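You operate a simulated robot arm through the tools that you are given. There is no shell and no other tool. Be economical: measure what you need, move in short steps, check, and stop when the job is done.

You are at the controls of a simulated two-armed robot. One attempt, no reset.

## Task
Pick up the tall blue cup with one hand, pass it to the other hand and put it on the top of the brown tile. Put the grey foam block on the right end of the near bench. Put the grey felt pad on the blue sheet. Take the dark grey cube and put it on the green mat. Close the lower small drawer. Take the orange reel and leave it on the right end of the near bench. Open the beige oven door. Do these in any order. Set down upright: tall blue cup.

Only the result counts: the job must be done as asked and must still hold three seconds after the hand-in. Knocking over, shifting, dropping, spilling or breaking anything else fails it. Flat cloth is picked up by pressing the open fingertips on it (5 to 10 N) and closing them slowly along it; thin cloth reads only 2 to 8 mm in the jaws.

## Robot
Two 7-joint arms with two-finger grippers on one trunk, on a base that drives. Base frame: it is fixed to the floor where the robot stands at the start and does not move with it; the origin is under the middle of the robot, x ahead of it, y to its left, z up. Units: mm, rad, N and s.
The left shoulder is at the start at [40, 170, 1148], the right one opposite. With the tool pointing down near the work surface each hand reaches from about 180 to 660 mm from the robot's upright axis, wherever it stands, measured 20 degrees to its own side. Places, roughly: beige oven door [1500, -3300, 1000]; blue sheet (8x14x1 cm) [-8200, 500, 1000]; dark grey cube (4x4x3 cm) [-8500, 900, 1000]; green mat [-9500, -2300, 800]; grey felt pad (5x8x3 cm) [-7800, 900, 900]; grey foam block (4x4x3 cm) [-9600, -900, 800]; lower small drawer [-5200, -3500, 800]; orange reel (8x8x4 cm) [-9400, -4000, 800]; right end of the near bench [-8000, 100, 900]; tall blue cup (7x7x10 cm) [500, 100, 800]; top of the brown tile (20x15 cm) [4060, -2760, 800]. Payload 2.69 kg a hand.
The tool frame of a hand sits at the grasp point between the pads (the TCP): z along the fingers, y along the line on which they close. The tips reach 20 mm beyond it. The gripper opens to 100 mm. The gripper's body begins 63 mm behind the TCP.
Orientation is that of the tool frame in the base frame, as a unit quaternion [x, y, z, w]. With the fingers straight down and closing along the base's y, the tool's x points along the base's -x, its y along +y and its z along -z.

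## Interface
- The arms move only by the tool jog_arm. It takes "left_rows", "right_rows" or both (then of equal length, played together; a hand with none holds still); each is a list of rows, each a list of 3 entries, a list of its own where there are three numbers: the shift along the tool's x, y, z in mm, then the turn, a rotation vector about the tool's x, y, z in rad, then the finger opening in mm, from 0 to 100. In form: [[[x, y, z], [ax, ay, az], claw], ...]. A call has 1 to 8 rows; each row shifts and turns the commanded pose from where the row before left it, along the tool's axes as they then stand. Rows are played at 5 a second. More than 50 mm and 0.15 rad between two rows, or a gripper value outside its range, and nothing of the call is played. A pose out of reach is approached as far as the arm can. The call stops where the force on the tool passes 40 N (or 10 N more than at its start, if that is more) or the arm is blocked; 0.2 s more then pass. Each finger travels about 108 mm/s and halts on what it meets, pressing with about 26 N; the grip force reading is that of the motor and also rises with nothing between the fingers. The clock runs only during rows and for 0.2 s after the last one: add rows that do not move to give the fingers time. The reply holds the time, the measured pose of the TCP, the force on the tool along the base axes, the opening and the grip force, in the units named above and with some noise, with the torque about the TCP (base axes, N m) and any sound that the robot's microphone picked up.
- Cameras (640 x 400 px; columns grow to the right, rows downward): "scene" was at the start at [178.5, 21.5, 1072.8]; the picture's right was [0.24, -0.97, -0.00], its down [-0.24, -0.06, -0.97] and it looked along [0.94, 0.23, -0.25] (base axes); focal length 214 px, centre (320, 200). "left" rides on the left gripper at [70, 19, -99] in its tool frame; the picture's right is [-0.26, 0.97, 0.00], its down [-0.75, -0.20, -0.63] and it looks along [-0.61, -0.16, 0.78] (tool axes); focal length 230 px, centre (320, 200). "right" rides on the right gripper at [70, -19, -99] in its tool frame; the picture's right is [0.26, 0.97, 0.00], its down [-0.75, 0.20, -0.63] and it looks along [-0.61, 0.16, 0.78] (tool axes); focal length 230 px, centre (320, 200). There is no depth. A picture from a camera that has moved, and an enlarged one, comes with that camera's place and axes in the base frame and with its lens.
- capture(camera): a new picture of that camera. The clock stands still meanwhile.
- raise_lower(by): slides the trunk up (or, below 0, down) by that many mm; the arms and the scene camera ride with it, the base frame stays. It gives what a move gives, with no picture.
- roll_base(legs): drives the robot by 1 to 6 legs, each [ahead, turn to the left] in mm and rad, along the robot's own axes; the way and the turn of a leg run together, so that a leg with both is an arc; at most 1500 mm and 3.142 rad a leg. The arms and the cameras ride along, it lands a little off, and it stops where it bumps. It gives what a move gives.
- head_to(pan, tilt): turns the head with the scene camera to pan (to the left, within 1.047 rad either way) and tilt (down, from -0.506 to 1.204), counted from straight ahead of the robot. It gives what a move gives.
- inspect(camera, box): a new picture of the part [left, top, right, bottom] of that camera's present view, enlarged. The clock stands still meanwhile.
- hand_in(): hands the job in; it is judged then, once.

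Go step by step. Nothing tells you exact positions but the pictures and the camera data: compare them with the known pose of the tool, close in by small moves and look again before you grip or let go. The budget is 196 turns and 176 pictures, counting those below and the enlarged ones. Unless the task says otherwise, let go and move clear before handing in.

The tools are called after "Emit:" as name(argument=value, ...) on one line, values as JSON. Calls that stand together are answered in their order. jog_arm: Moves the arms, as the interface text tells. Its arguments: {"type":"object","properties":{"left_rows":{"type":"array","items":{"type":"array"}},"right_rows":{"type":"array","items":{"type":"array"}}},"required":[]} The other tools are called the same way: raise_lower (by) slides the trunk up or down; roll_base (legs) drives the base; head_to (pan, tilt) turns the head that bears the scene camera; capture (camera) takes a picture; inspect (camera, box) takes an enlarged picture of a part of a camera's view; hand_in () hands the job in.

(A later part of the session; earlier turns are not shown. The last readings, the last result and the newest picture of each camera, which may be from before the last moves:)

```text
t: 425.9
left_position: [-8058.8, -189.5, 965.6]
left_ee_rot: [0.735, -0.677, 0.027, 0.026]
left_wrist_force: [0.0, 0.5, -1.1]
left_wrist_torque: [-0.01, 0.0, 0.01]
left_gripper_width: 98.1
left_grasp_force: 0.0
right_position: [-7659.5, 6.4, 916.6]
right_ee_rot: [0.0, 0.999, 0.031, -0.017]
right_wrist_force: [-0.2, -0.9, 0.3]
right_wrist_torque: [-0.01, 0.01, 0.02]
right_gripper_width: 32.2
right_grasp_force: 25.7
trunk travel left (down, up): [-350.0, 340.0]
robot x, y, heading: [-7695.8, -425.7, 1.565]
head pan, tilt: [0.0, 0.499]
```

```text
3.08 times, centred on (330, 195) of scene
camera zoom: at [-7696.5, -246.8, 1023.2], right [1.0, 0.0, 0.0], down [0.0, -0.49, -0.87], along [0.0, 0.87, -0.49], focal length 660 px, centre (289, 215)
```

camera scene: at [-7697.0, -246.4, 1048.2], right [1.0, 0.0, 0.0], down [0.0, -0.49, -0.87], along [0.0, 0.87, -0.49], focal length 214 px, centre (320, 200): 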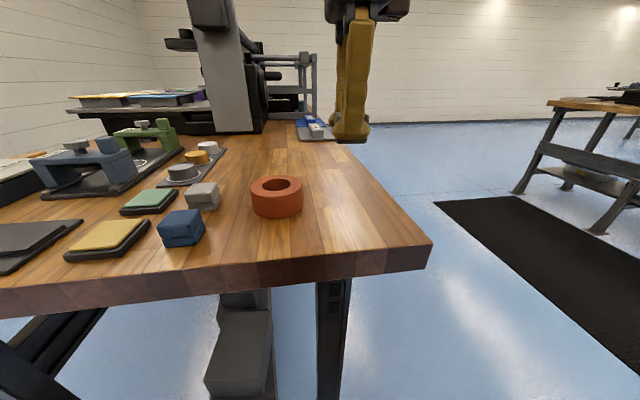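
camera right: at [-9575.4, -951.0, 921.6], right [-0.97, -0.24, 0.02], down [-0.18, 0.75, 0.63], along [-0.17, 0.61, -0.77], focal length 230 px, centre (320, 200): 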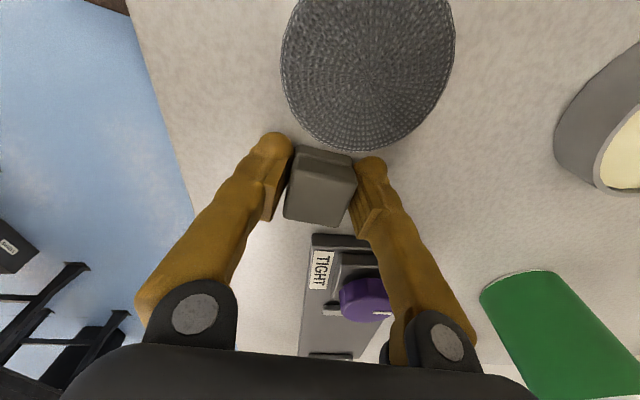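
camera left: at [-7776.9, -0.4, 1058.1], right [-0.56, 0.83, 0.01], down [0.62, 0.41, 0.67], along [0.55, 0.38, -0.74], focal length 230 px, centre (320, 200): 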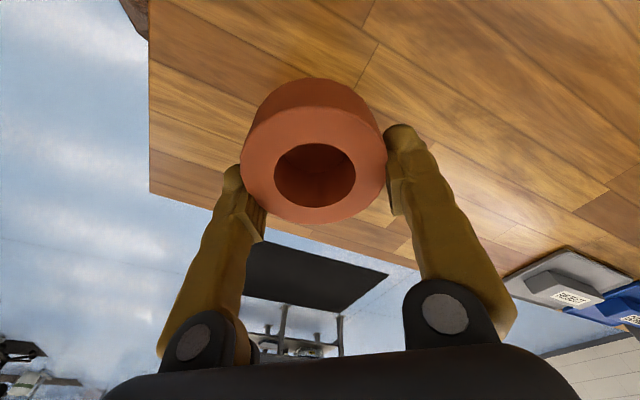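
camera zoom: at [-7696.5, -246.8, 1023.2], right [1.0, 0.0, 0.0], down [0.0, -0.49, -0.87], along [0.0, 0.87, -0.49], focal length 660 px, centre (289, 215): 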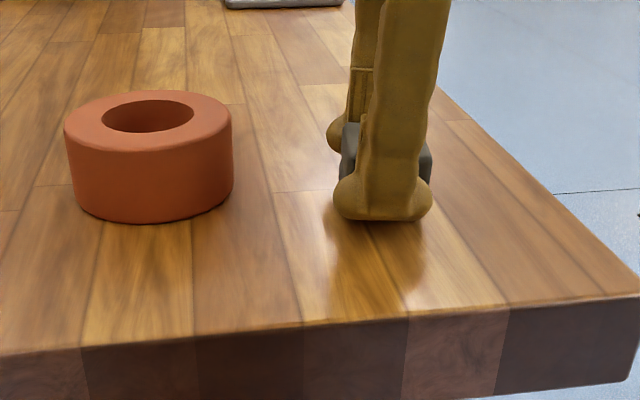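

Emit:
raise_lower(by=-7)

Emit:
raise_lower(by=-5)

Emit:
inspect(camera="scene", box=[240, 130, 420, 260])

```text
t: 426.4
left_position: [-8060.6, -189.7, 958.4]
left_ee_rot: [0.735, -0.677, 0.026, 0.026]
left_wrist_force: [-0.1, 0.4, 0.3]
left_wrist_torque: [0.03, -0.03, 0.03]
left_gripper_width: 98.1
left_grasp_force: 0.1
right_position: [-7659.1, 6.2, 910.6]
right_ee_rot: [0.0, 0.999, 0.033, -0.017]
right_wrist_force: [0.0, 1.4, 20.3]
right_wrist_torque: [-0.02, -0.26, 0.03]
right_gripper_width: 32.2
right_grasp_force: 25.8
trunk travel left (down, up): [-343.0, 347.0]
robot x, y, heading: [-7698.9, -425.7, 1.567]
head pan, tilt: [0.0, 0.499]
```

```text
t: 426.9
left_position: [-8062.1, -189.6, 954.1]
left_ee_rot: [0.735, -0.677, 0.026, 0.026]
left_wrist_force: [-0.5, 0.8, -0.4]
left_wrist_torque: [-0.04, 0.03, 0.0]
left_gripper_width: 98.0
left_grasp_force: 0.0
right_position: [-7659.8, 5.4, 905.2]
right_ee_rot: [0.002, 0.999, 0.032, -0.017]
right_wrist_force: [-0.7, 4.9, 30.4]
right_wrist_torque: [-0.23, -0.07, -0.14]
right_gripper_width: 32.0
right_grasp_force: 25.7
trunk travel left (down, up): [-338.0, 352.0]
robot x, y, heading: [-7699.3, -424.8, 1.572]
head pan, tilt: [0.0, 0.499]
```

```text
3.08 times, centred on (330, 195) of scene
camera zoom: at [-7696.8, -248.1, 1011.5], right [1.0, 0.0, 0.0], down [0.0, -0.49, -0.87], along [0.0, 0.87, -0.49], focal length 660 px, centre (289, 215)
```

zoom: 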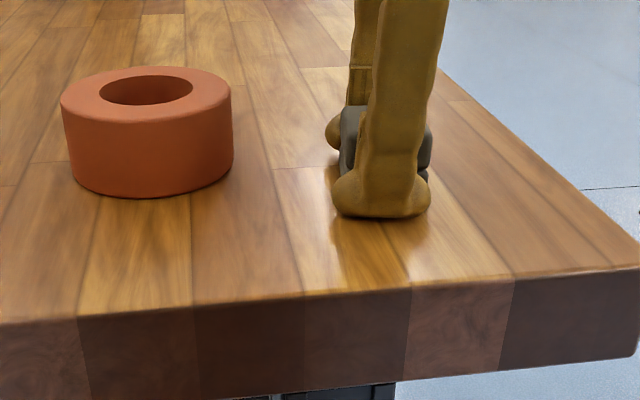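

The block is in contact. Releasing and lifting away.

Emit:
jog_arm(right_rows=[[[0, 0, -2], [0, 0, 0], 32], [[0, 0, 0], [0, 0, 0], 45], [[0, 0, 0], [0, 0, 0], 65], [[0, 0, 0], [0, 0, 0], 75], [[0, 0, -25], [0, 0, 0], 75], [[0, 0, -40], [0, 0, 0], 75], [[0, 0, -40], [0, 0, 0], 75], [[-40, 0, 0], [0, 0, 0], 75]])

Emit:
raise_lower(by=37)

Emit:
capture(camera="scene")

```text
t: 428.8
left_position: [-8059.5, -189.6, 954.5]
left_ee_rot: [0.735, -0.677, 0.026, 0.027]
left_wrist_force: [0.6, -0.2, -0.2]
left_wrist_torque: [-0.05, 0.03, 0.01]
left_gripper_width: 98.1
left_grasp_force: 0.2
right_position: [-7615.0, -0.3, 1009.3]
right_ee_rot: [0.001, 0.999, 0.03, -0.016]
right_wrist_force: [0.3, 0.6, 0.7]
right_wrist_torque: [0.0, 0.01, -0.01]
right_gripper_width: 75.0
right_grasp_force: 0.1
trunk travel left (down, up): [-338.0, 352.0]
robot x, y, heading: [-7695.8, -427.2, 1.564]
head pan, tilt: [0.0, 0.499]
```

```text
t: 429.6
left_position: [-8059.8, -188.6, 990.3]
left_ee_rot: [0.735, -0.677, 0.028, 0.026]
left_wrist_force: [0.0, -0.1, -0.2]
left_wrist_torque: [0.0, 0.02, 0.0]
left_gripper_width: 98.0
left_grasp_force: 0.0
right_position: [-7614.7, 0.2, 1046.5]
right_ee_rot: [0.0, 0.999, 0.03, -0.016]
right_wrist_force: [-0.4, 0.4, -0.5]
right_wrist_torque: [0.02, 0.02, -0.01]
right_gripper_width: 75.0
right_grasp_force: 0.0
trunk travel left (down, up): [-375.0, 315.0]
robot x, y, heading: [-7698.5, -424.4, 1.569]
head pan, tilt: [0.0, 0.499]
```

```text
51 pictures are left
camera scene: at [-7696.6, -246.3, 1048.2], right [1.0, 0.0, 0.0], down [0.0, -0.49, -0.87], along [0.0, 0.87, -0.49], focal length 214 px, centre (320, 200)
```

scene: 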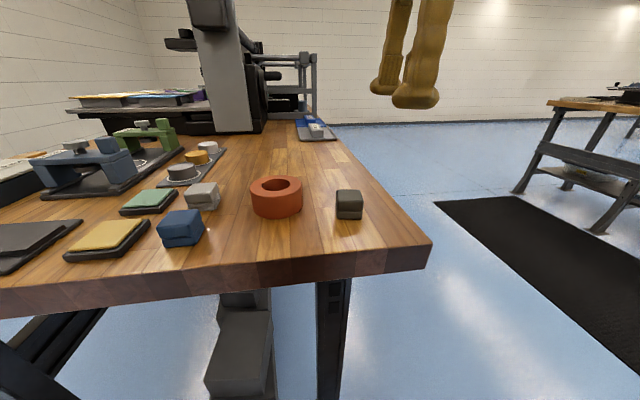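

Both items rest on the bench end. Now for the remaining two objects; zooming toward the press area.

Emit:
inspect(camera="scene", box=[60, 60, 360, 150])

```text
2.13 times, centred on (210, 105) of scene
camera zoom: at [-7696.6, -246.3, 1048.2], right [1.0, 0.0, 0.0], down [0.0, -0.49, -0.87], along [0.0, 0.87, -0.49], focal length 458 px, centre (555, 403)
```

zoom: 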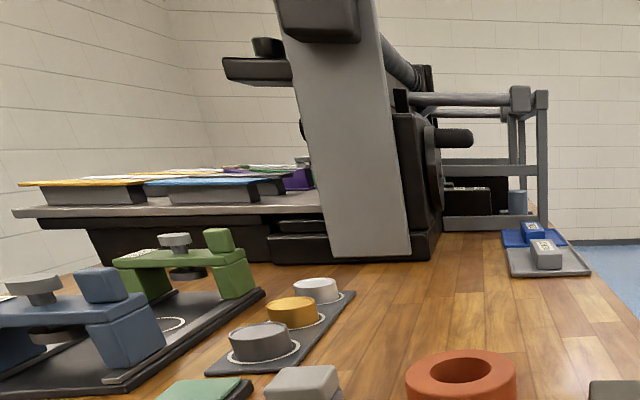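

The blue sheet lies on the press plate (about [-8200, 500, 1000]), to be reached from the west. The felt pad should be on the east side of the bench. I'll tuck the right hand in and go round to the east.

Emit:
jog_arm(right_rows=[[[-20, -35, 0], [0, 0, 0], 75], [[-35, -30, 0], [0, 0, 0], 75], [[-35, -30, 0], [0, 0, 0], 75], [[-20, -20, 0], [0, 0, 0], 75], [[0, 0, 0], [0, 0, 0], 75]])

Emit:
roll_base(legs=[[-200, 0]])

Emit:
roll_base(legs=[[0, -0.9]])

```text
t: 430.8
left_position: [-8061.2, -189.0, 990.2]
left_ee_rot: [0.735, -0.677, 0.028, 0.027]
left_wrist_force: [-0.8, -0.1, 0.5]
left_wrist_torque: [-0.01, -0.01, 0.03]
left_gripper_width: 97.7
left_grasp_force: 0.0
right_position: [-7506.4, -117.1, 1033.1]
right_ee_rot: [0.002, 1.0, 0.021, -0.016]
right_wrist_force: [0.0, 0.7, 0.7]
right_wrist_torque: [-0.01, -0.01, -0.01]
right_gripper_width: 75.1
right_grasp_force: 0.0
trunk travel left (down, up): [-375.0, 315.0]
robot x, y, heading: [-7698.7, -421.9, 1.567]
head pan, tilt: [0.0, 0.499]
```

```text
t: 432.4
left_position: [-8061.5, -392.2, 990.4]
left_ee_rot: [0.735, -0.677, 0.028, 0.027]
left_wrist_force: [0.0, 0.7, 0.7]
left_wrist_torque: [0.07, 0.04, -0.02]
left_gripper_width: 97.9
left_grasp_force: 0.0
right_position: [-7506.1, -319.9, 1032.7]
right_ee_rot: [0.002, 1.0, 0.021, -0.017]
right_wrist_force: [0.1, 0.4, 0.6]
right_wrist_torque: [0.07, 0.03, 0.01]
right_gripper_width: 75.3
right_grasp_force: 0.1
trunk travel left (down, up): [-375.0, 315.0]
robot x, y, heading: [-7696.6, -628.9, 1.565]
head pan, tilt: [0.0, 0.499]
```

```text
t: 433.3
left_position: [-8079.6, -400.9, 995.3]
left_ee_rot: [0.723, -0.69, -0.006, 0.037]
left_wrist_force: [0.3, -0.5, 0.0]
left_wrist_torque: [0.02, 0.02, 0.01]
left_gripper_width: 98.0
left_grasp_force: 0.0
right_position: [-7499.9, -380.8, 1018.0]
right_ee_rot: [0.025, 0.999, -0.01, -0.021]
right_wrist_force: [-0.1, -0.6, -0.6]
right_wrist_torque: [0.04, -0.01, -0.02]
right_gripper_width: 75.1
right_grasp_force: 0.1
trunk travel left (down, up): [-375.0, 315.0]
robot x, y, heading: [-7694.5, -625.3, 1.529]
head pan, tilt: [0.0, 0.499]
stopped in leg 1: the robot was blocked; the commanded pose is now the measured one
```

Emit:
roll_base(legs=[[0, -0.93], [720, 0], [0, 0.97], [950, 0], [0, 0.78], [0, 0.78]])

```text
t: 434.1
left_position: [-8092.8, -403.3, 1003.4]
left_ee_rot: [0.712, -0.7, -0.01, 0.047]
left_wrist_force: [-0.6, -0.4, 0.5]
left_wrist_torque: [-0.03, -0.03, -0.01]
left_gripper_width: 98.2
left_grasp_force: 0.0
right_position: [-7500.7, -383.6, 1027.4]
right_ee_rot: [0.058, 0.998, 0.004, -0.035]
right_wrist_force: [-0.3, 0.7, -0.4]
right_wrist_torque: [0.0, -0.03, -0.01]
right_gripper_width: 75.1
right_grasp_force: 0.1
trunk travel left (down, up): [-375.0, 315.0]
robot x, y, heading: [-7700.2, -628.0, 1.504]
head pan, tilt: [0.0, 0.499]
stopped in leg 1: the robot was blocked; the commanded pose is now the measured one
```

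Emit:
roll_base(legs=[[0, -0.15], [0, -0.15], [0, -0.15], [0, -0.15], [0, -0.15], [0, -0.15]])

```text
t: 438.4
left_position: [-7764.0, -184.5, 1004.7]
left_ee_rot: [-0.339, 0.94, 0.008, -0.035]
left_wrist_force: [0.1, 0.4, 0.6]
left_wrist_torque: [0.02, -0.01, -0.04]
left_gripper_width: 98.1
left_grasp_force: 0.0
right_position: [-7385.6, -633.7, 1033.2]
right_ee_rot: [0.477, 0.878, 0.008, -0.026]
right_wrist_force: [-0.9, -0.5, -0.5]
right_wrist_torque: [0.0, 0.01, -0.02]
right_gripper_width: 75.3
right_grasp_force: 0.0
trunk travel left (down, up): [-375.0, 315.0]
robot x, y, heading: [-7699.3, -625.5, 0.601]
head pan, tilt: [0.0, 0.499]
```

Small turn legs work well. Continuing with the drive to the east side.

Emit:
roll_base(legs=[[400, 0], [350, 0], [0, 0.15], [0, 0.15], [0, 0.15], [0, 0.15]])

Emit:
roll_base(legs=[[0, 0.15], [0, 0.15], [0, 0.08]])

```text
t: 445.4
left_position: [-7394.7, 116.1, 1008.8]
left_ee_rot: [-0.601, 0.798, -0.008, -0.033]
left_wrist_force: [0.5, -0.2, 0.2]
left_wrist_torque: [-0.01, -0.01, -0.03]
left_gripper_width: 98.0
left_grasp_force: 0.0
right_position: [-6825.3, -37.0, 1037.8]
right_ee_rot: [0.199, 0.98, -0.002, -0.027]
right_wrist_force: [0.3, 0.9, -0.6]
right_wrist_torque: [-0.02, -0.01, -0.02]
right_gripper_width: 75.2
right_grasp_force: 0.2
trunk travel left (down, up): [-375.0, 315.0]
robot x, y, heading: [-7080.8, -203.7, 1.206]
head pan, tilt: [0.0, 0.499]
```

```text
t: 447.5
left_position: [-7494.2, -29.9, 1013.5]
left_ee_rot: [0.741, -0.671, 0.019, 0.024]
left_wrist_force: [-0.2, 0.9, -0.4]
left_wrist_torque: [0.0, 0.01, 0.04]
left_gripper_width: 98.0
left_grasp_force: 0.1
right_position: [-6906.0, 42.2, 1045.1]
right_ee_rot: [0.014, 0.999, -0.013, -0.026]
right_wrist_force: [-0.1, 0.5, 0.0]
right_wrist_torque: [0.0, -0.03, 0.0]
right_gripper_width: 74.8
right_grasp_force: 0.0
trunk travel left (down, up): [-375.0, 315.0]
robot x, y, heading: [-7085.0, -202.6, 1.584]
head pan, tilt: [0.0, 0.499]
```

Emit:
roll_base(legs=[[500, 0], [500, 0], [0, 0.15], [0, 0.15], [0, 0.15], [0, 0.15]])

Emit:
roll_base(legs=[[0, 0.16], [0, 0.16], [0, 0.16], [0, 0.16], [0, 0.16], [0, 0.16]])

Emit:
capture(camera="scene")

```text
t: 451.5
left_position: [-7498.7, 582.5, 1027.6]
left_ee_rot: [0.743, -0.669, -0.007, 0.008]
left_wrist_force: [-0.4, 0.3, -0.3]
left_wrist_torque: [0.0, 0.0, 0.04]
left_gripper_width: 98.0
left_grasp_force: 0.0
right_position: [-6910.1, 652.1, 1048.7]
right_ee_rot: [0.011, 1.0, -0.003, -0.029]
right_wrist_force: [0.3, -0.9, -0.1]
right_wrist_torque: [0.0, 0.01, 0.0]
right_gripper_width: 75.1
right_grasp_force: 0.0
trunk travel left (down, up): [-375.0, 315.0]
robot x, y, heading: [-7088.6, 424.4, 1.587]
head pan, tilt: [0.0, 0.499]
stopped in leg 2: the robot was blocked; the commanded pose is now the measured one
```

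```text
t: 452.4
left_position: [-7512.9, 593.3, 1032.4]
left_ee_rot: [0.763, -0.646, -0.012, 0.015]
left_wrist_force: [-0.3, -0.4, 0.0]
left_wrist_torque: [-0.01, 0.02, -0.02]
left_gripper_width: 98.1
left_grasp_force: 0.1
right_position: [-6929.0, 697.1, 1037.6]
right_ee_rot: [-0.021, 0.999, -0.023, -0.03]
right_wrist_force: [0.9, 0.2, 0.1]
right_wrist_torque: [0.02, 0.05, -0.01]
right_gripper_width: 74.9
right_grasp_force: 0.1
trunk travel left (down, up): [-375.0, 315.0]
robot x, y, heading: [-7101.1, 422.7, 1.658]
head pan, tilt: [0.0, 0.499]
stopped in leg 1: the robot was blocked; the commanded pose is now the measured one
```

```text
49 pictures are left
camera scene: at [-7103.4, 536.0, 1058.5], right [1.0, 0.08, -0.01], down [0.03, -0.43, -0.9], along [-0.08, 0.9, -0.44], focal length 214 px, centre (320, 200)
```

scene: 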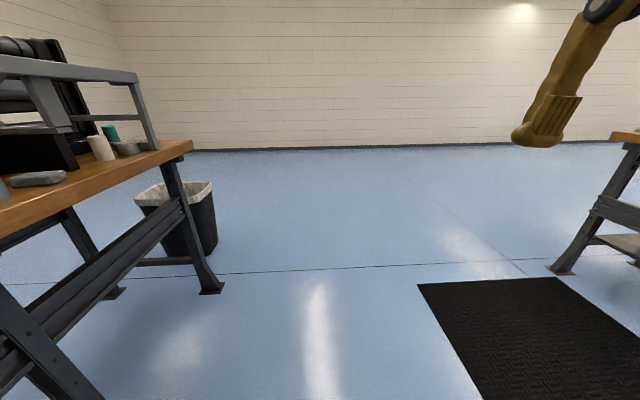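

I can see the grey pad on the bench at about [-7790, 930]. Turning left toward it in small legs.

Emit:
roll_base(legs=[[0, 0.16], [0, 0.16], [0, 0.16], [0, 0.17], [240, 0], [220, 0]])

Emit:
roll_base(legs=[[0, 0.16], [0, 0.16], [0, 0.16], [0, 0.16], [0, 0.16]])

```text
t: 453.4
left_position: [-7530.8, 608.9, 1038.7]
left_ee_rot: [0.778, -0.627, -0.019, 0.022]
left_wrist_force: [0.8, 0.1, 0.0]
left_wrist_torque: [-0.02, 0.04, 0.02]
left_gripper_width: 98.3
left_grasp_force: 0.2
right_position: [-6954.5, 740.8, 1027.5]
right_ee_rot: [-0.053, 0.997, -0.041, -0.029]
right_wrist_force: [1.9, 0.8, 0.2]
right_wrist_torque: [-0.02, 0.07, 0.0]
right_gripper_width: 74.8
right_grasp_force: 0.1
trunk travel left (down, up): [-375.0, 315.0]
robot x, y, heading: [-7112.8, 420.8, 1.711]
head pan, tilt: [0.0, 0.499]
stopped in leg 1: the robot was blocked; the commanded pose is now the measured one
```

```text
t: 454.2
left_position: [-7555.0, 634.9, 1040.4]
left_ee_rot: [0.791, -0.61, -0.023, 0.03]
left_wrist_force: [0.0, 1.0, -0.5]
left_wrist_torque: [-0.09, 0.03, -0.01]
left_gripper_width: 97.9
left_grasp_force: 0.0
right_position: [-6988.4, 785.7, 1011.0]
right_ee_rot: [-0.078, 0.994, -0.065, -0.024]
right_wrist_force: [1.5, 0.7, -1.3]
right_wrist_torque: [-0.12, 0.04, 0.02]
right_gripper_width: 75.0
right_grasp_force: 0.1
trunk travel left (down, up): [-375.0, 315.0]
robot x, y, heading: [-7126.1, 416.7, 1.758]
head pan, tilt: [0.0, 0.499]
stopped in leg 1: the robot was blocked; the commanded pose is now the measured one
```

Emit:
head_to(pan=1.0, tilt=0.5)

Emit:
capture(camera="scene")

```text
t: 455.5
left_position: [-7550.1, 631.9, 1026.8]
left_ee_rot: [0.794, -0.607, -0.004, 0.032]
left_wrist_force: [0.1, 0.2, 0.3]
left_wrist_torque: [-0.03, -0.02, 0.0]
left_gripper_width: 98.2
left_grasp_force: 0.0
right_position: [-6989.9, 772.7, 1000.7]
right_ee_rot: [-0.095, 0.992, -0.083, -0.016]
right_wrist_force: [-0.4, 0.1, -0.7]
right_wrist_torque: [0.0, -0.02, 0.01]
right_gripper_width: 74.8
right_grasp_force: 0.1
trunk travel left (down, up): [-375.0, 315.0]
robot x, y, heading: [-7126.0, 423.5, 1.757]
head pan, tilt: [1.0, 0.499]
```

```text
48 pictures are left
camera scene: at [-7200.5, 446.1, 1064.7], right [0.37, 0.93, 0.06], down [0.42, -0.11, -0.9], along [-0.83, 0.36, -0.43], focal length 214 px, centre (320, 200)
```

scene: 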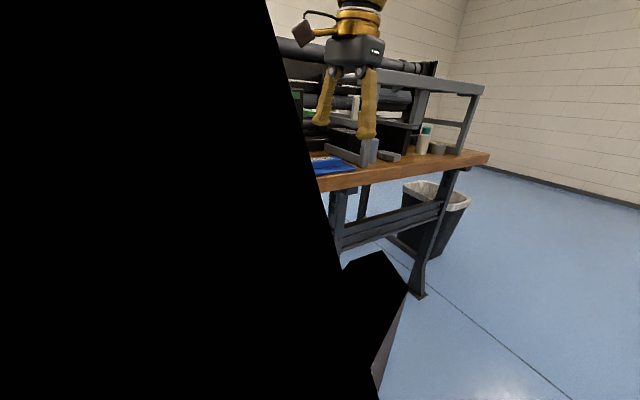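

The left upper arm has drifted against the head, which is what blocks the robot. I'll stretch the left arm well forward to straighten its elbow, then bring it back.

Emit:
jog_arm(left_rows=[[[-40, 0, 0], [0, 0, 0], 95], [[-45, 0, 0], [0, 0, 0], 95], [[-45, 0, 0], [0, 0, 0], 95], [[-45, 0, 0], [0, 0, 0], 95], [[-45, 0, 0], [0, 0, 0], 95], [[-40, 0, 0], [0, 0, 0], 95], [[0, 0, 0], [0, 0, 0], 95]])

Emit:
head_to(pan=0.6, tilt=0.5)

Emit:
capture(camera="scene")

```text
t: 455.8
left_position: [-7581.7, 743.0, 955.5]
left_ee_rot: [0.792, -0.602, 0.066, 0.072]
left_wrist_force: [-1.9, -1.6, -6.3]
left_wrist_torque: [0.07, -0.2, 0.03]
left_gripper_width: 95.0
left_grasp_force: 0.0
right_position: [-7026.2, 855.8, 937.5]
right_ee_rot: [-0.112, 0.979, -0.168, 0.004]
right_wrist_force: [-3.0, -2.3, -6.0]
right_wrist_torque: [-0.02, -0.19, 0.03]
right_gripper_width: 74.9
right_grasp_force: 0.1
trunk travel left (down, up): [-375.0, 315.0]
robot x, y, heading: [-7125.6, 421.1, 1.758]
head pan, tilt: [1.0, 0.499]
stopped in row 1 (left hand): the arm was blocked; the commanded pose is now the measured one
```

```text
t: 456.7
left_position: [-7578.2, 739.2, 983.6]
left_ee_rot: [0.791, -0.607, 0.037, 0.062]
left_wrist_force: [0.8, 0.3, 0.2]
left_wrist_torque: [-0.14, 0.01, -0.02]
left_gripper_width: 95.2
left_grasp_force: 0.0
right_position: [-7015.7, 861.8, 958.3]
right_ee_rot: [-0.094, 0.986, -0.134, -0.007]
right_wrist_force: [-0.2, 2.2, -0.4]
right_wrist_torque: [-0.14, -0.04, -0.04]
right_gripper_width: 74.8
right_grasp_force: 0.2
trunk travel left (down, up): [-375.0, 315.0]
robot x, y, heading: [-7126.4, 418.7, 1.761]
head pan, tilt: [0.6, 0.499]
```

```text
47 pictures are left
camera scene: at [-7210.6, 581.9, 1046.3], right [0.7, 0.71, -0.02], down [0.35, -0.36, -0.87], along [-0.62, 0.6, -0.5], focal length 214 px, centre (320, 200)
```

scene: 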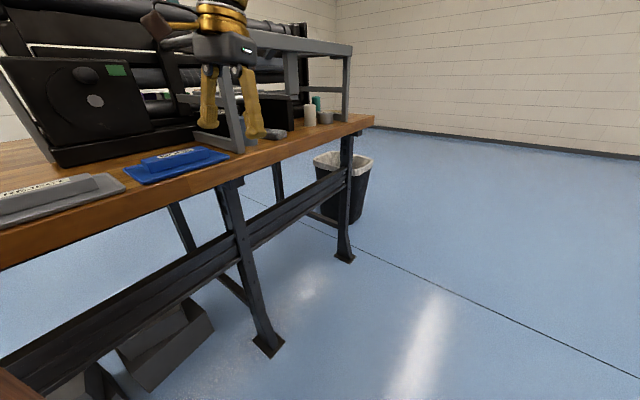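

The robot has settled upright again, with the head free. Zooming on the pad and its surroundings.

Emit:
inspect(camera="scene", box=[180, 20, 380, 160])

```text
2.86 times, centred on (280, 90) of scene
camera zoom: at [-7210.6, 581.9, 1046.3], right [0.7, 0.71, -0.02], down [0.35, -0.36, -0.87], along [-0.62, 0.6, -0.5], focal length 613 px, centre (434, 514)
```

zoom: 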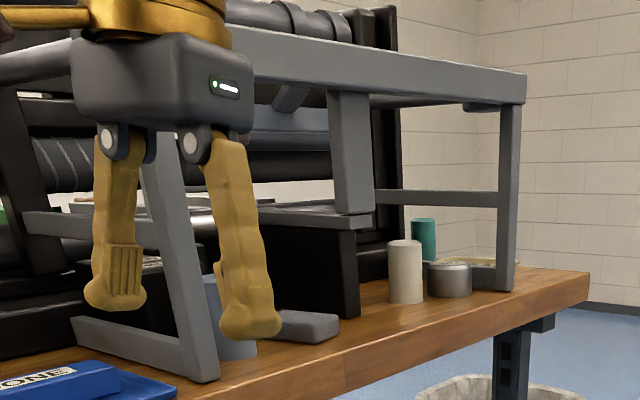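

The pad lies near the edge, partly under the frame's top bar, so I'll reach in with a tilted hand from the east. First tucking the hands for the approach.

Emit:
jog_arm(left_rows=[[[30, -30, 0], [0.05, -0.13, 0], 95], [[30, -30, 0], [0, 0, 0], 95], [[30, -30, -20], [0, 0, 0], 95], [[0, 0, -20], [0, 0, 0], 95], [[0, 0, 0], [0, 0, 0], 95]], right_rows=[[[0, 0, 0], [-0.13, -0.02, 0], 95], [[0, -20, -20], [-0.13, -0.02, 0], 95], [[0, -20, -25], [0, 0, 0], 95], [[0, -20, 0], [0, 0, 0], 95], [[0, 0, 0], [0, 0, 0], 95]])

Emit:
roll_base(legs=[[130, 0], [130, 0], [130, 0], [0, 0.15], [0, 0.15], [0, 0.15]])

```text
t: 457.8
left_position: [-7500.5, 693.5, 1000.1]
left_ee_rot: [0.776, -0.63, 0.001, 0.028]
left_wrist_force: [-0.8, -0.4, -0.4]
left_wrist_torque: [0.01, -0.1, -0.04]
left_gripper_width: 94.9
left_grasp_force: 0.1
right_position: [-7021.1, 800.1, 1002.1]
right_ee_rot: [-0.079, 0.997, 0.003, -0.011]
right_wrist_force: [-1.0, 0.2, 0.1]
right_wrist_torque: [-0.01, -0.13, 0.0]
right_gripper_width: 94.9
right_grasp_force: 0.0
trunk travel left (down, up): [-375.0, 315.0]
robot x, y, heading: [-7127.1, 423.9, 1.748]
head pan, tilt: [0.6, 0.499]
stopped in row 5 (right hand): the arm was blocked; the commanded pose is now the measured one
```

```text
t: 458.5
left_position: [-7519.1, 661.2, 1025.3]
left_ee_rot: [0.741, -0.665, -0.088, 0.035]
left_wrist_force: [-6.1, -10.3, -8.2]
left_wrist_torque: [1.24, -0.79, -0.19]
left_gripper_width: 95.0
left_grasp_force: 0.1
right_position: [-7030.7, 770.4, 1016.4]
right_ee_rot: [-0.028, 0.995, 0.067, -0.075]
right_wrist_force: [1.7, -3.8, 2.1]
right_wrist_torque: [0.33, 0.1, -0.02]
right_gripper_width: 94.8
right_grasp_force: 0.1
trunk travel left (down, up): [-375.0, 315.0]
robot x, y, heading: [-7126.3, 428.4, 1.75]
head pan, tilt: [0.6, 0.499]
stopped in leg 1: the robot was blocked; the commanded pose is now the measured one
```

The left arm is touching something again, likely the panned head. I'll centre the head and see how the arms respond.

Emit:
head_to(pan=0.0, tilt=0.5)

Emit:
jog_arm(left_rows=[[[-20, 0, 0], [0, 0, 0], 95], [[-40, 0, 0], [0, 0, 0], 95], [[-40, 0, 0], [0, 0, 0], 95], [[-40, 0, 0], [0, 0, 0], 95], [[0, 0, 0], [0, 0, 0], 95]])

Emit:
capture(camera="left")

Emit:
capture(camera="right")

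```text
t: 459.5
left_position: [-7492.3, 620.6, 1022.8]
left_ee_rot: [0.759, -0.648, -0.072, 0.008]
left_wrist_force: [0.2, -1.2, -0.3]
left_wrist_torque: [0.09, 0.02, 0.0]
left_gripper_width: 95.3
left_grasp_force: 0.1
right_position: [-7009.7, 726.4, 1018.7]
right_ee_rot: [-0.053, 0.995, 0.073, -0.05]
right_wrist_force: [0.1, -0.8, 0.3]
right_wrist_torque: [0.05, 0.0, 0.02]
right_gripper_width: 94.9
right_grasp_force: 0.1
trunk travel left (down, up): [-375.0, 315.0]
robot x, y, heading: [-7126.8, 430.1, 1.753]
head pan, tilt: [0.0, 0.499]
```

```text
t: 460.7
left_position: [-7517.1, 773.7, 1024.0]
left_ee_rot: [0.761, -0.646, -0.061, 0.013]
left_wrist_force: [0.2, -6.6, 1.0]
left_wrist_torque: [0.56, 0.06, -0.06]
left_gripper_width: 95.1
left_grasp_force: 0.0
right_position: [-7014.7, 756.2, 1006.8]
right_ee_rot: [-0.051, 0.996, 0.051, -0.043]
right_wrist_force: [0.8, -4.6, 2.6]
right_wrist_torque: [0.44, 0.1, -0.03]
right_gripper_width: 95.1
right_grasp_force: 0.0
trunk travel left (down, up): [-375.0, 315.0]
robot x, y, heading: [-7128.8, 427.8, 1.757]
head pan, tilt: [0.0, 0.499]
stopped in row 5 (right hand): the arm was blocked; the commanded pose is now the measured one
```

```text
45 pictures are left
camera left: at [-7513.4, 698.1, 1118.1], right [-0.99, 0.09, 0.12], down [0.15, 0.73, 0.66], along [-0.02, 0.67, -0.74], focal length 230 px, centre (320, 200)
```

left: 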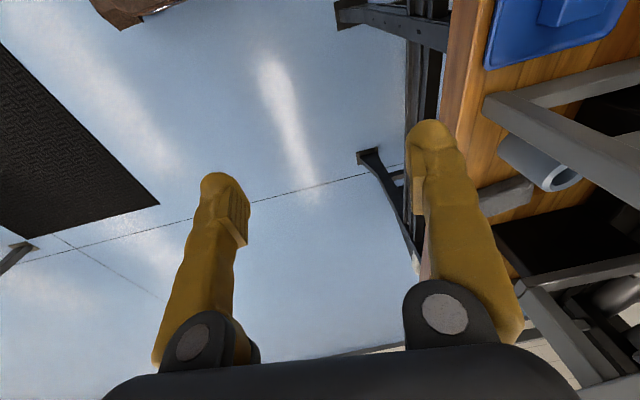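

```text
44 pictures are left
camera right: at [-7072.8, 721.8, 1109.4], right [-0.35, 0.93, 0.12], down [0.78, 0.22, 0.59], along [0.52, 0.3, -0.8], focal length 230 px, centre (320, 200)
```

right: 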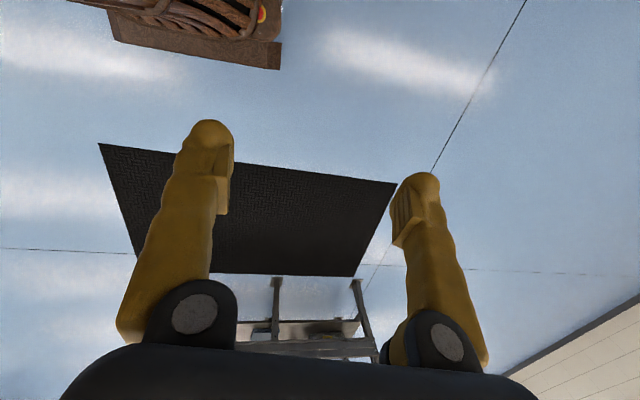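

The body is swaying after each move. I'll let it settle for a moment, then move in gentle legs.

Emit:
jog_arm(left_rows=[[[0, 0, 0], [0, 0, 0], 95], [[0, 0, 0], [0, 0, 0], 95], [[0, 0, 0], [0, 0, 0], 95], [[0, 0, 0], [0, 0, 0], 95], [[0, 0, 0], [0, 0, 0], 95], [[0, 0, 0], [0, 0, 0], 95], [[0, 0, 0], [0, 0, 0], 95], [[0, 0, 0], [0, 0, 0], 95]])

Emit:
roll_base(legs=[[60, 0], [60, 0], [60, 0], [60, 0], [60, 0], [60, 0]])

```text
t: 462.5
left_position: [-7522.0, 789.8, 1033.5]
left_ee_rot: [0.759, -0.647, -0.071, 0.01]
left_wrist_force: [0.6, -0.1, 0.1]
left_wrist_torque: [0.03, -0.02, 0.01]
left_gripper_width: 95.0
left_grasp_force: 0.0
right_position: [-7016.0, 763.0, 1011.1]
right_ee_rot: [-0.053, 0.996, 0.05, -0.043]
right_wrist_force: [-0.4, -1.1, 0.1]
right_wrist_torque: [0.03, -0.03, -0.01]
right_gripper_width: 95.2
right_grasp_force: 0.0
trunk travel left (down, up): [-375.0, 315.0]
robot x, y, heading: [-7130.2, 428.7, 1.754]
head pan, tilt: [0.0, 0.499]
```

```text
t: 466.3
left_position: [-7581.3, 1120.1, 1044.8]
left_ee_rot: [0.759, -0.646, -0.082, 0.001]
left_wrist_force: [-0.3, -0.1, -0.4]
left_wrist_torque: [-0.06, 0.0, 0.03]
left_gripper_width: 94.9
left_grasp_force: 0.1
right_position: [-7077.3, 1091.7, 1019.4]
right_ee_rot: [-0.054, 0.996, 0.062, -0.044]
right_wrist_force: [0.6, -0.1, -0.3]
right_wrist_torque: [-0.06, 0.01, 0.0]
right_gripper_width: 95.0
right_grasp_force: 0.1
trunk travel left (down, up): [-375.0, 315.0]
robot x, y, heading: [-7193.0, 782.3, 1.754]
head pan, tilt: [0.0, 0.499]
```

Smooth now. Tucking and levelling the hands gently, then turning left in small legs.

Emit:
jog_arm(left_rows=[[[20, 0, 0], [0.054, 0.062, 0], 95], [[25, 0, 0], [0.053, 0.061, 0], 95], [[25, 0, 0], [0, 0, 0], 95], [[25, -10, 0], [0, 0, 0], 95], [[15, -10, 0], [0, 0, 0], 95], [[0, 0, 0], [0, 0, 0], 95], [[0, 0, 0], [0, 0, 0], 95], [[0, 0, 0], [0, 0, 0], 95]], right_rows=[[[0, 0, 0], [0.064, -0.04, 0], 95], [[0, 0, 0], [0.064, -0.04, 0], 95], [[0, 0, 0], [0, 0, 0], 95], [[0, 0, 0], [0, 0, 0], 95], [[0, 0, 0], [0, 0, 0], 95], [[0, 0, 0], [0, 0, 0], 95], [[0, 0, 0], [0, 0, 0], 95], [[0, 0, 0], [0, 0, 0], 95]])

Emit:
roll_base(legs=[[0, 0.12], [0, 0.12], [0, 0.12], [0, 0.12], [0, 0.12], [0, 0.12]])

Emit:
roll_base(legs=[[0, 0.12], [0, 0.12], [0, 0.12], [0, 0.12], [0, 0.12], [0, 0.07]])

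Emit:
capture(camera="scene")

```text
t: 468.1
left_position: [-7549.6, 1035.8, 1031.9]
left_ee_rot: [0.761, -0.648, 0.007, 0.008]
left_wrist_force: [0.3, -0.7, 0.8]
left_wrist_torque: [0.05, 0.0, 0.0]
left_gripper_width: 94.9
left_grasp_force: 0.0
right_position: [-7081.3, 1112.5, 1013.2]
right_ee_rot: [-0.054, 0.999, -0.01, 0.001]
right_wrist_force: [-0.5, 0.2, 0.0]
right_wrist_torque: [0.06, 0.0, -0.01]
right_gripper_width: 94.9
right_grasp_force: 0.0
trunk travel left (down, up): [-375.0, 315.0]
robot x, y, heading: [-7192.6, 780.2, 1.757]
head pan, tilt: [0.0, 0.499]
```

```text
t: 472.0
left_position: [-7628.7, 738.6, 1032.8]
left_ee_rot: [0.941, -0.338, 0.01, 0.003]
left_wrist_force: [-0.5, 0.2, 0.5]
left_wrist_torque: [0.03, -0.02, -0.01]
left_gripper_width: 94.7
left_grasp_force: 0.1
right_position: [-7329.5, 1103.3, 1012.5]
right_ee_rot: [-0.402, 0.915, -0.01, 0.004]
right_wrist_force: [-0.7, 0.4, 0.3]
right_wrist_torque: [-0.01, -0.03, 0.01]
right_gripper_width: 95.0
right_grasp_force: 0.1
trunk travel left (down, up): [-375.0, 315.0]
robot x, y, heading: [-7192.6, 780.8, 2.479]
head pan, tilt: [0.0, 0.499]
```

```text
t: 474.9
left_position: [-7496.1, 533.7, 1013.9]
left_ee_rot: [0.993, -0.107, 0.056, 0.006]
left_wrist_force: [-0.2, 0.1, 0.7]
left_wrist_torque: [-0.02, 0.01, 0.01]
left_gripper_width: 94.7
left_grasp_force: 0.0
right_position: [-7411.2, 998.1, 1012.5]
right_ee_rot: [-0.609, 0.793, -0.009, 0.008]
right_wrist_force: [0.3, -0.1, -0.1]
right_wrist_torque: [0.0, -0.01, 0.01]
right_gripper_width: 94.9
right_grasp_force: 0.1
trunk travel left (down, up): [-375.0, 315.0]
robot x, y, heading: [-7191.9, 785.7, 2.958]
head pan, tilt: [0.0, 0.499]
stopped in leg 5: the robot was blocked; the commanded pose is now the measured one
```

```text
43 pictures are left
camera scene: at [-7371.3, 817.7, 1047.8], right [0.19, 0.98, 0.0], down [0.49, -0.09, -0.87], along [-0.85, 0.16, -0.5], focal length 214 px, centre (320, 200)
```

scene: 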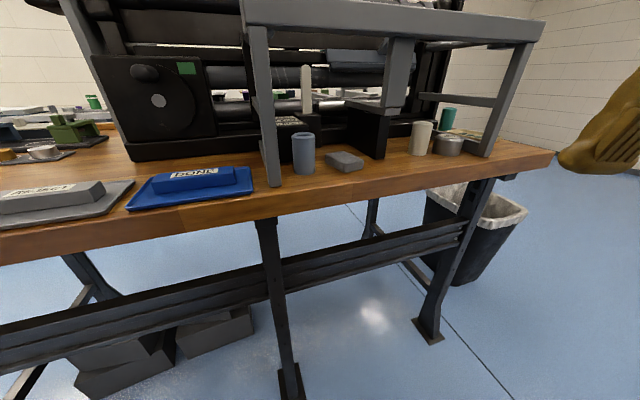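

Emit:
inspect(camera="scene", box=[270, 100, 420, 200])

```text
4.00 times, centred on (345, 150) of scene
camera zoom: at [-7371.3, 817.7, 1047.8], right [0.19, 0.98, 0.0], down [0.49, -0.09, -0.87], along [-0.85, 0.16, -0.5], focal length 858 px, centre (220, 400)
```

zoom: 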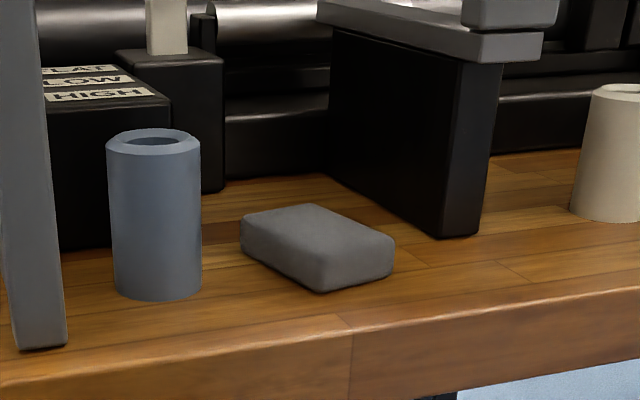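

The pad lies with its long side roughly east–west, centre ≈ [-7769, 941], so a tilted grip from the east across its 5 cm width fits. I'll line up the base and bring the right hand back to its standard yaw.

Emit:
roll_base(legs=[[0, 0.12], [0, 0.12], [65, 0], [65, 0], [60, 0]])

Emit:
jog_arm(right_rows=[[[0, 20, 0], [0, 0, -0.145], 80], [[0, 20, 0], [0, 0, -0.145], 80], [[0, 0, 0], [0, 0, -0.145], 80], [[0, 0, 0], [0, 0, -0.145], 80], [[0, 0, 0], [0, 0, -0.145], 80], [[0, 0, 0], [0, 0, -0.145], 80], [[0, 0, 0], [0, 0, -0.145], 80], [[0, 0, 0], [0, 0, -0.145], 80]])

Emit:
jog_arm(right_rows=[[[0, 0, 0], [0, 0, -0.145], 80], [[0, 0, 0], [0, 0, -0.145], 80], [[0, 0, 0], [0, 0, -0.145], 80], [[0, 0, 0], [0, 0, -0.145], 80], [[0, 0, 0], [0, 0, 0], 80]])

```text
t: 475.8
left_position: [-7471.9, 508.9, 1018.7]
left_ee_rot: [0.995, -0.09, 0.043, 0.014]
left_wrist_force: [0.3, 0.6, 0.4]
left_wrist_torque: [0.01, 0.01, 0.03]
left_gripper_width: 95.1
left_grasp_force: 0.1
right_position: [-7419.9, 972.7, 1022.5]
right_ee_rot: [-0.615, 0.788, -0.007, -0.021]
right_wrist_force: [0.0, 0.5, 0.7]
right_wrist_torque: [0.0, 0.02, -0.02]
right_gripper_width: 94.9
right_grasp_force: 0.1
trunk travel left (down, up): [-375.0, 315.0]
robot x, y, heading: [-7192.0, 785.4, 2.997]
head pan, tilt: [0.0, 0.499]
stopped in leg 1: the robot was blocked; the commanded pose is now the measured one
```

```text
t: 477.6
left_position: [-7470.2, 509.4, 1018.1]
left_ee_rot: [0.995, -0.09, 0.044, 0.014]
left_wrist_force: [0.2, 0.6, 0.1]
left_wrist_torque: [0.01, -0.01, 0.01]
left_gripper_width: 95.0
left_grasp_force: 0.1
right_position: [-7440.9, 984.8, 1021.2]
right_ee_rot: [0.95, -0.313, -0.004, 0.009]
right_wrist_force: [-0.4, 0.4, -0.4]
right_wrist_torque: [0.0, 0.01, 0.02]
right_gripper_width: 80.1
right_grasp_force: 0.1
trunk travel left (down, up): [-375.0, 315.0]
robot x, y, heading: [-7197.8, 783.5, 2.999]
head pan, tilt: [0.0, 0.499]
```

```text
t: 478.8
left_position: [-7471.4, 508.9, 1016.7]
left_ee_rot: [0.995, -0.09, 0.045, 0.015]
left_wrist_force: [-0.5, -0.3, -0.5]
left_wrist_torque: [0.01, -0.02, 0.0]
left_gripper_width: 95.0
left_grasp_force: 0.1
right_position: [-7441.0, 984.4, 1023.3]
right_ee_rot: [1.0, -0.029, -0.008, 0.007]
right_wrist_force: [0.1, -0.6, -0.4]
right_wrist_torque: [0.02, -0.02, -0.03]
right_gripper_width: 80.2
right_grasp_force: 0.2
trunk travel left (down, up): [-375.0, 315.0]
robot x, y, heading: [-7192.3, 779.5, 2.992]
head pan, tilt: [0.0, 0.499]
```

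Emit:
roll_base(legs=[[0, 0.1], [0, 0.1], [65, 0], [65, 0], [60, 0]])

```text
t: 481.4
left_position: [-7522.9, 447.6, 1020.5]
left_ee_rot: [0.999, 0.001, 0.041, 0.027]
left_wrist_force: [-0.1, -0.7, 0.6]
left_wrist_torque: [-0.01, 0.01, -0.01]
left_gripper_width: 95.1
left_grasp_force: 0.1
right_position: [-7561.8, 929.6, 1012.0]
right_ee_rot: [0.997, 0.071, 0.017, 0.01]
right_wrist_force: [-0.5, -0.7, -0.5]
right_wrist_torque: [0.0, 0.01, 0.01]
right_gripper_width: 79.9
right_grasp_force: 0.1
trunk travel left (down, up): [-375.0, 315.0]
robot x, y, heading: [-7302.6, 772.8, -3.083]
head pan, tilt: [0.0, 0.499]
stopped in leg 4: the robot was blocked; the commanded pose is now the measured one
```

Close enough now. Tilting the right hand to point west and down along the pad's long axis, then moving to a pre-approach point.

Emit:
jog_arm(right_rows=[[[0, 0, 0], [0, 0, -0.13], 80], [[0, 0, 0], [0, -0.145, 0], 80], [[0, 0, 0], [0, -0.145, 0], 80], [[0, 0, 0], [0, -0.145, 0], 80], [[0, 0, 0], [0, -0.145, 0], 80], [[0, 0, 0], [0, -0.145, 0], 80], [[0, 0, 0], [0, -0.145, 0], 80], [[0, 0, 0], [0, 0, 0], 80]])

Emit:
jog_arm(right_rows=[[[-16, -22, 27], [0, 0, 0], 80], [[-16, -22, 27], [0, 0, 0], 80], [[-16, -22, 27], [0, 0, 0], 80], [[0, 0, 0], [0, 0, 0], 80]])

Emit:
capture(camera="scene")

Emit:
capture(camera="right")

```text
t: 482.9
left_position: [-7521.2, 439.8, 1020.8]
left_ee_rot: [0.999, -0.003, 0.035, 0.039]
left_wrist_force: [0.1, 0.1, -0.3]
left_wrist_torque: [-0.03, 0.02, -0.01]
left_gripper_width: 95.1
left_grasp_force: 0.0
right_position: [-7703.3, 869.4, 1098.6]
right_ee_rot: [0.898, 0.1, -0.423, 0.068]
right_wrist_force: [23.3, 23.5, -49.5]
right_wrist_torque: [1.09, -0.27, -1.81]
right_gripper_width: 74.6
right_grasp_force: 0.2
right hand out of reach, approached as far as the arm can: row 2, 3, 4, 5, 6, 7
trunk travel left (down, up): [-375.0, 315.0]
robot x, y, heading: [-7304.4, 776.5, -3.084]
head pan, tilt: [0.0, 0.499]
stopped in row 7 (right hand): the force on the tool passed its limit at 202 N (the readings are from after the stop); the commanded pose is now the measured one
```

```text
t: 483.5
left_position: [-7519.8, 430.4, 1024.2]
left_ee_rot: [0.998, -0.01, 0.032, 0.049]
left_wrist_force: [-0.1, -0.5, 0.5]
left_wrist_torque: [0.0, 0.02, 0.02]
left_gripper_width: 95.0
left_grasp_force: 0.1
right_position: [-7721.8, 890.8, 1076.2]
right_ee_rot: [0.903, 0.125, -0.406, 0.066]
right_wrist_force: [0.1, -0.3, 0.1]
right_wrist_torque: [-0.04, 0.0, 0.0]
right_gripper_width: 80.0
right_grasp_force: 0.0
trunk travel left (down, up): [-375.0, 315.0]
robot x, y, heading: [-7303.7, 772.3, -3.087]
head pan, tilt: [0.0, 0.499]
stopped in row 2 (right hand): the force on the tool passed its limit at 84 N (the readings are from after the stop); the commanded pose is now the measured one
```

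```text
41 pictures are left
camera scene: at [-7481.4, 768.5, 1048.7], right [-0.06, 1.0, 0.0], down [0.49, 0.03, -0.87], along [-0.87, -0.05, -0.49], focal length 214 px, centre (320, 200)
```

scene: 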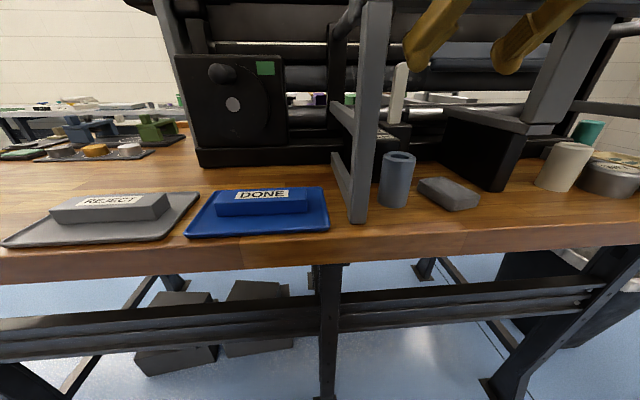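

```text
40 pictures are left
camera right: at [-7611.0, 942.7, 1088.3], right [0.44, -0.88, -0.18], down [0.03, -0.18, 0.98], along [-0.9, -0.43, -0.05], focal length 230 px, centre (320, 200)
```

right: 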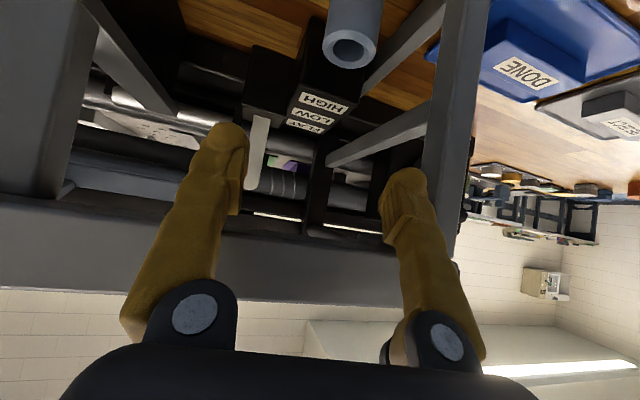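

The arm swung off while tilting and pressed on the press frame; nothing seems displaced and the orientation is now what I wanted. I'll draw it back east and bring it to the pre-approach point.

Emit:
jog_arm(right_rows=[[[27, 1.5, -31], [0, 0, 0], 80], [[27, 1.5, -31], [0, 0, 0], 80], [[0, 0, 0], [0, 0, 0], 80]])

Emit:
capture(camera="scene")

```text
t: 484.2
left_position: [-7524.6, 421.4, 1022.1]
left_ee_rot: [0.998, -0.018, 0.03, 0.061]
left_wrist_force: [0.1, -0.3, -0.8]
left_wrist_torque: [0.02, 0.0, -0.01]
left_gripper_width: 95.2
left_grasp_force: 0.0
right_position: [-7710.7, 894.7, 1094.8]
right_ee_rot: [0.909, 0.086, -0.401, 0.071]
right_wrist_force: [17.6, -6.7, -119.4]
right_wrist_torque: [-3.33, -1.22, -0.88]
right_gripper_width: 74.5
right_grasp_force: 0.1
right hand out of reach, approached as far as the arm can: row 1, 2
trunk travel left (down, up): [-375.0, 315.0]
robot x, y, heading: [-7301.2, 776.5, -3.083]
head pan, tilt: [0.0, 0.499]
stopped in row 3 (right hand): the force on the tool passed its limit at 43 N (the readings are from after the stop); the commanded pose is now the measured one
```

```text
39 pictures are left
camera scene: at [-7486.3, 768.1, 1045.7], right [-0.06, 1.0, 0.0], down [0.5, 0.03, -0.87], along [-0.87, -0.05, -0.5], focal length 214 px, centre (320, 200)
```

scene: 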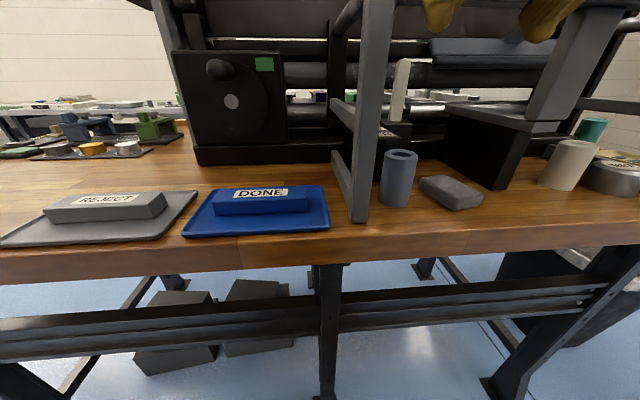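

The hand is pressing up under the frame bar because this pose is too close to the robot. I'll lower it, then back the base away so the hand comes out eastward.

Emit:
jog_arm(right_rows=[[[15, 0, 13], [0, 0, 0], 80], [[15, 0, 13], [0, 0, 0], 80], [[0, 0, 0], [0, 0, 0], 80]])

Emit:
roll_base(legs=[[-50, 0], [-50, 0], [-50, 0]])

Emit:
capture(camera="right")

```text
t: 485.0
left_position: [-7521.9, 422.7, 1024.8]
left_ee_rot: [0.998, -0.018, 0.028, 0.06]
left_wrist_force: [-0.1, -0.6, 0.7]
left_wrist_torque: [0.01, 0.03, -0.01]
left_gripper_width: 95.2
left_grasp_force: 0.1
right_position: [-7719.3, 881.8, 1067.7]
right_ee_rot: [0.902, 0.112, -0.413, 0.066]
right_wrist_force: [1.4, 0.2, 0.0]
right_wrist_torque: [-0.02, -0.01, 0.0]
right_gripper_width: 79.7
right_grasp_force: 0.1
right hand out of reach, approached as far as the arm can: row 1, 2
trunk travel left (down, up): [-375.0, 315.0]
robot x, y, heading: [-7303.8, 777.7, -3.087]
head pan, tilt: [0.0, 0.499]
```

```text
t: 487.0
left_position: [-7366.7, 432.4, 1024.6]
left_ee_rot: [0.998, -0.014, 0.028, 0.054]
left_wrist_force: [0.0, 0.0, 0.8]
left_wrist_torque: [0.04, 0.07, 0.01]
left_gripper_width: 95.2
left_grasp_force: 0.0
right_position: [-7566.4, 889.6, 1063.7]
right_ee_rot: [0.905, 0.116, -0.404, 0.065]
right_wrist_force: [0.8, 0.3, 1.1]
right_wrist_torque: [-0.04, 0.03, 0.0]
right_gripper_width: 80.0
right_grasp_force: 0.0
trunk travel left (down, up): [-375.0, 315.0]
robot x, y, heading: [-7150.0, 784.7, -3.087]
head pan, tilt: [0.0, 0.499]
```

```text
38 pictures are left
camera right: at [-7454.8, 939.1, 1076.7], right [0.42, -0.89, -0.17], down [0.02, -0.18, 0.98], along [-0.91, -0.42, -0.06], focal length 230 px, centre (320, 200)
```

right: 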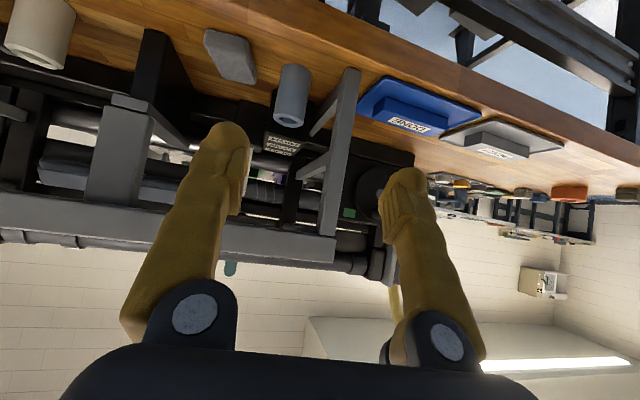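

Free again. Now moving the hand to the pre-approach point east of the pad.

Emit:
jog_arm(right_rows=[[[-1, -26, 25.5], [0, 0, 0], 80], [[-1, -26, 25.5], [0, 0, 0], 80], [[-1, -26, 25.5], [0, 0, 0], 80], [[-1, -26, 25.5], [0, 0, 0], 80], [[0, 0, 0], [0, 0, 0], 80]])

Emit:
capture(camera="right")

Emit:
capture(camera="scene")

```text
t: 488.2
left_position: [-7368.7, 425.1, 1025.9]
left_ee_rot: [0.997, -0.021, 0.027, 0.065]
left_wrist_force: [-0.6, 0.4, 0.4]
left_wrist_torque: [-0.02, 0.0, 0.0]
left_gripper_width: 95.0
left_grasp_force: 0.1
right_position: [-7656.2, 968.5, 1002.6]
right_ee_rot: [0.902, 0.117, -0.411, 0.066]
right_wrist_force: [0.4, 0.1, 0.3]
right_wrist_torque: [0.03, 0.01, -0.03]
right_gripper_width: 80.0
right_grasp_force: 0.0
trunk travel left (down, up): [-375.0, 315.0]
robot x, y, heading: [-7152.1, 788.9, -3.081]
head pan, tilt: [0.0, 0.499]
```

```text
37 pictures are left
camera right: at [-7545.0, 1018.5, 1014.7], right [0.42, -0.89, -0.17], down [0.03, -0.18, 0.98], along [-0.91, -0.42, -0.04], focal length 230 px, centre (320, 200)
```

right: 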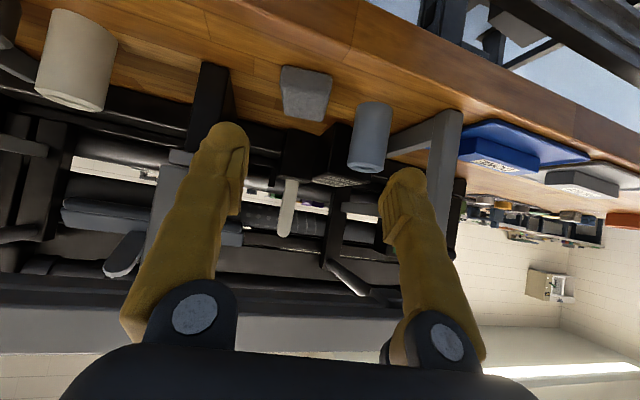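

```text
36 pictures are left
camera scene: at [-7330.9, 774.7, 1048.3], right [-0.05, 1.0, 0.0], down [0.49, 0.03, -0.87], along [-0.87, -0.05, -0.49], focal length 214 px, centre (320, 200)
```

scene: 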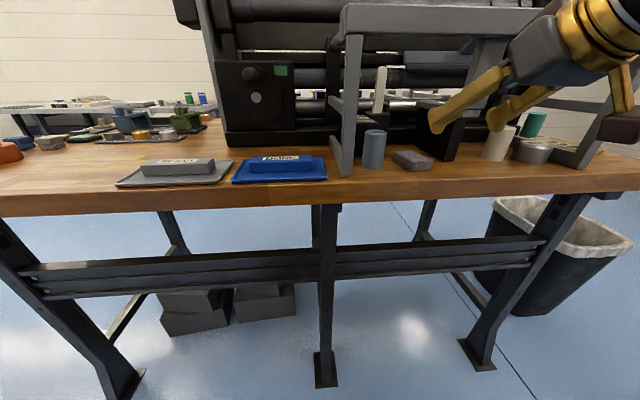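

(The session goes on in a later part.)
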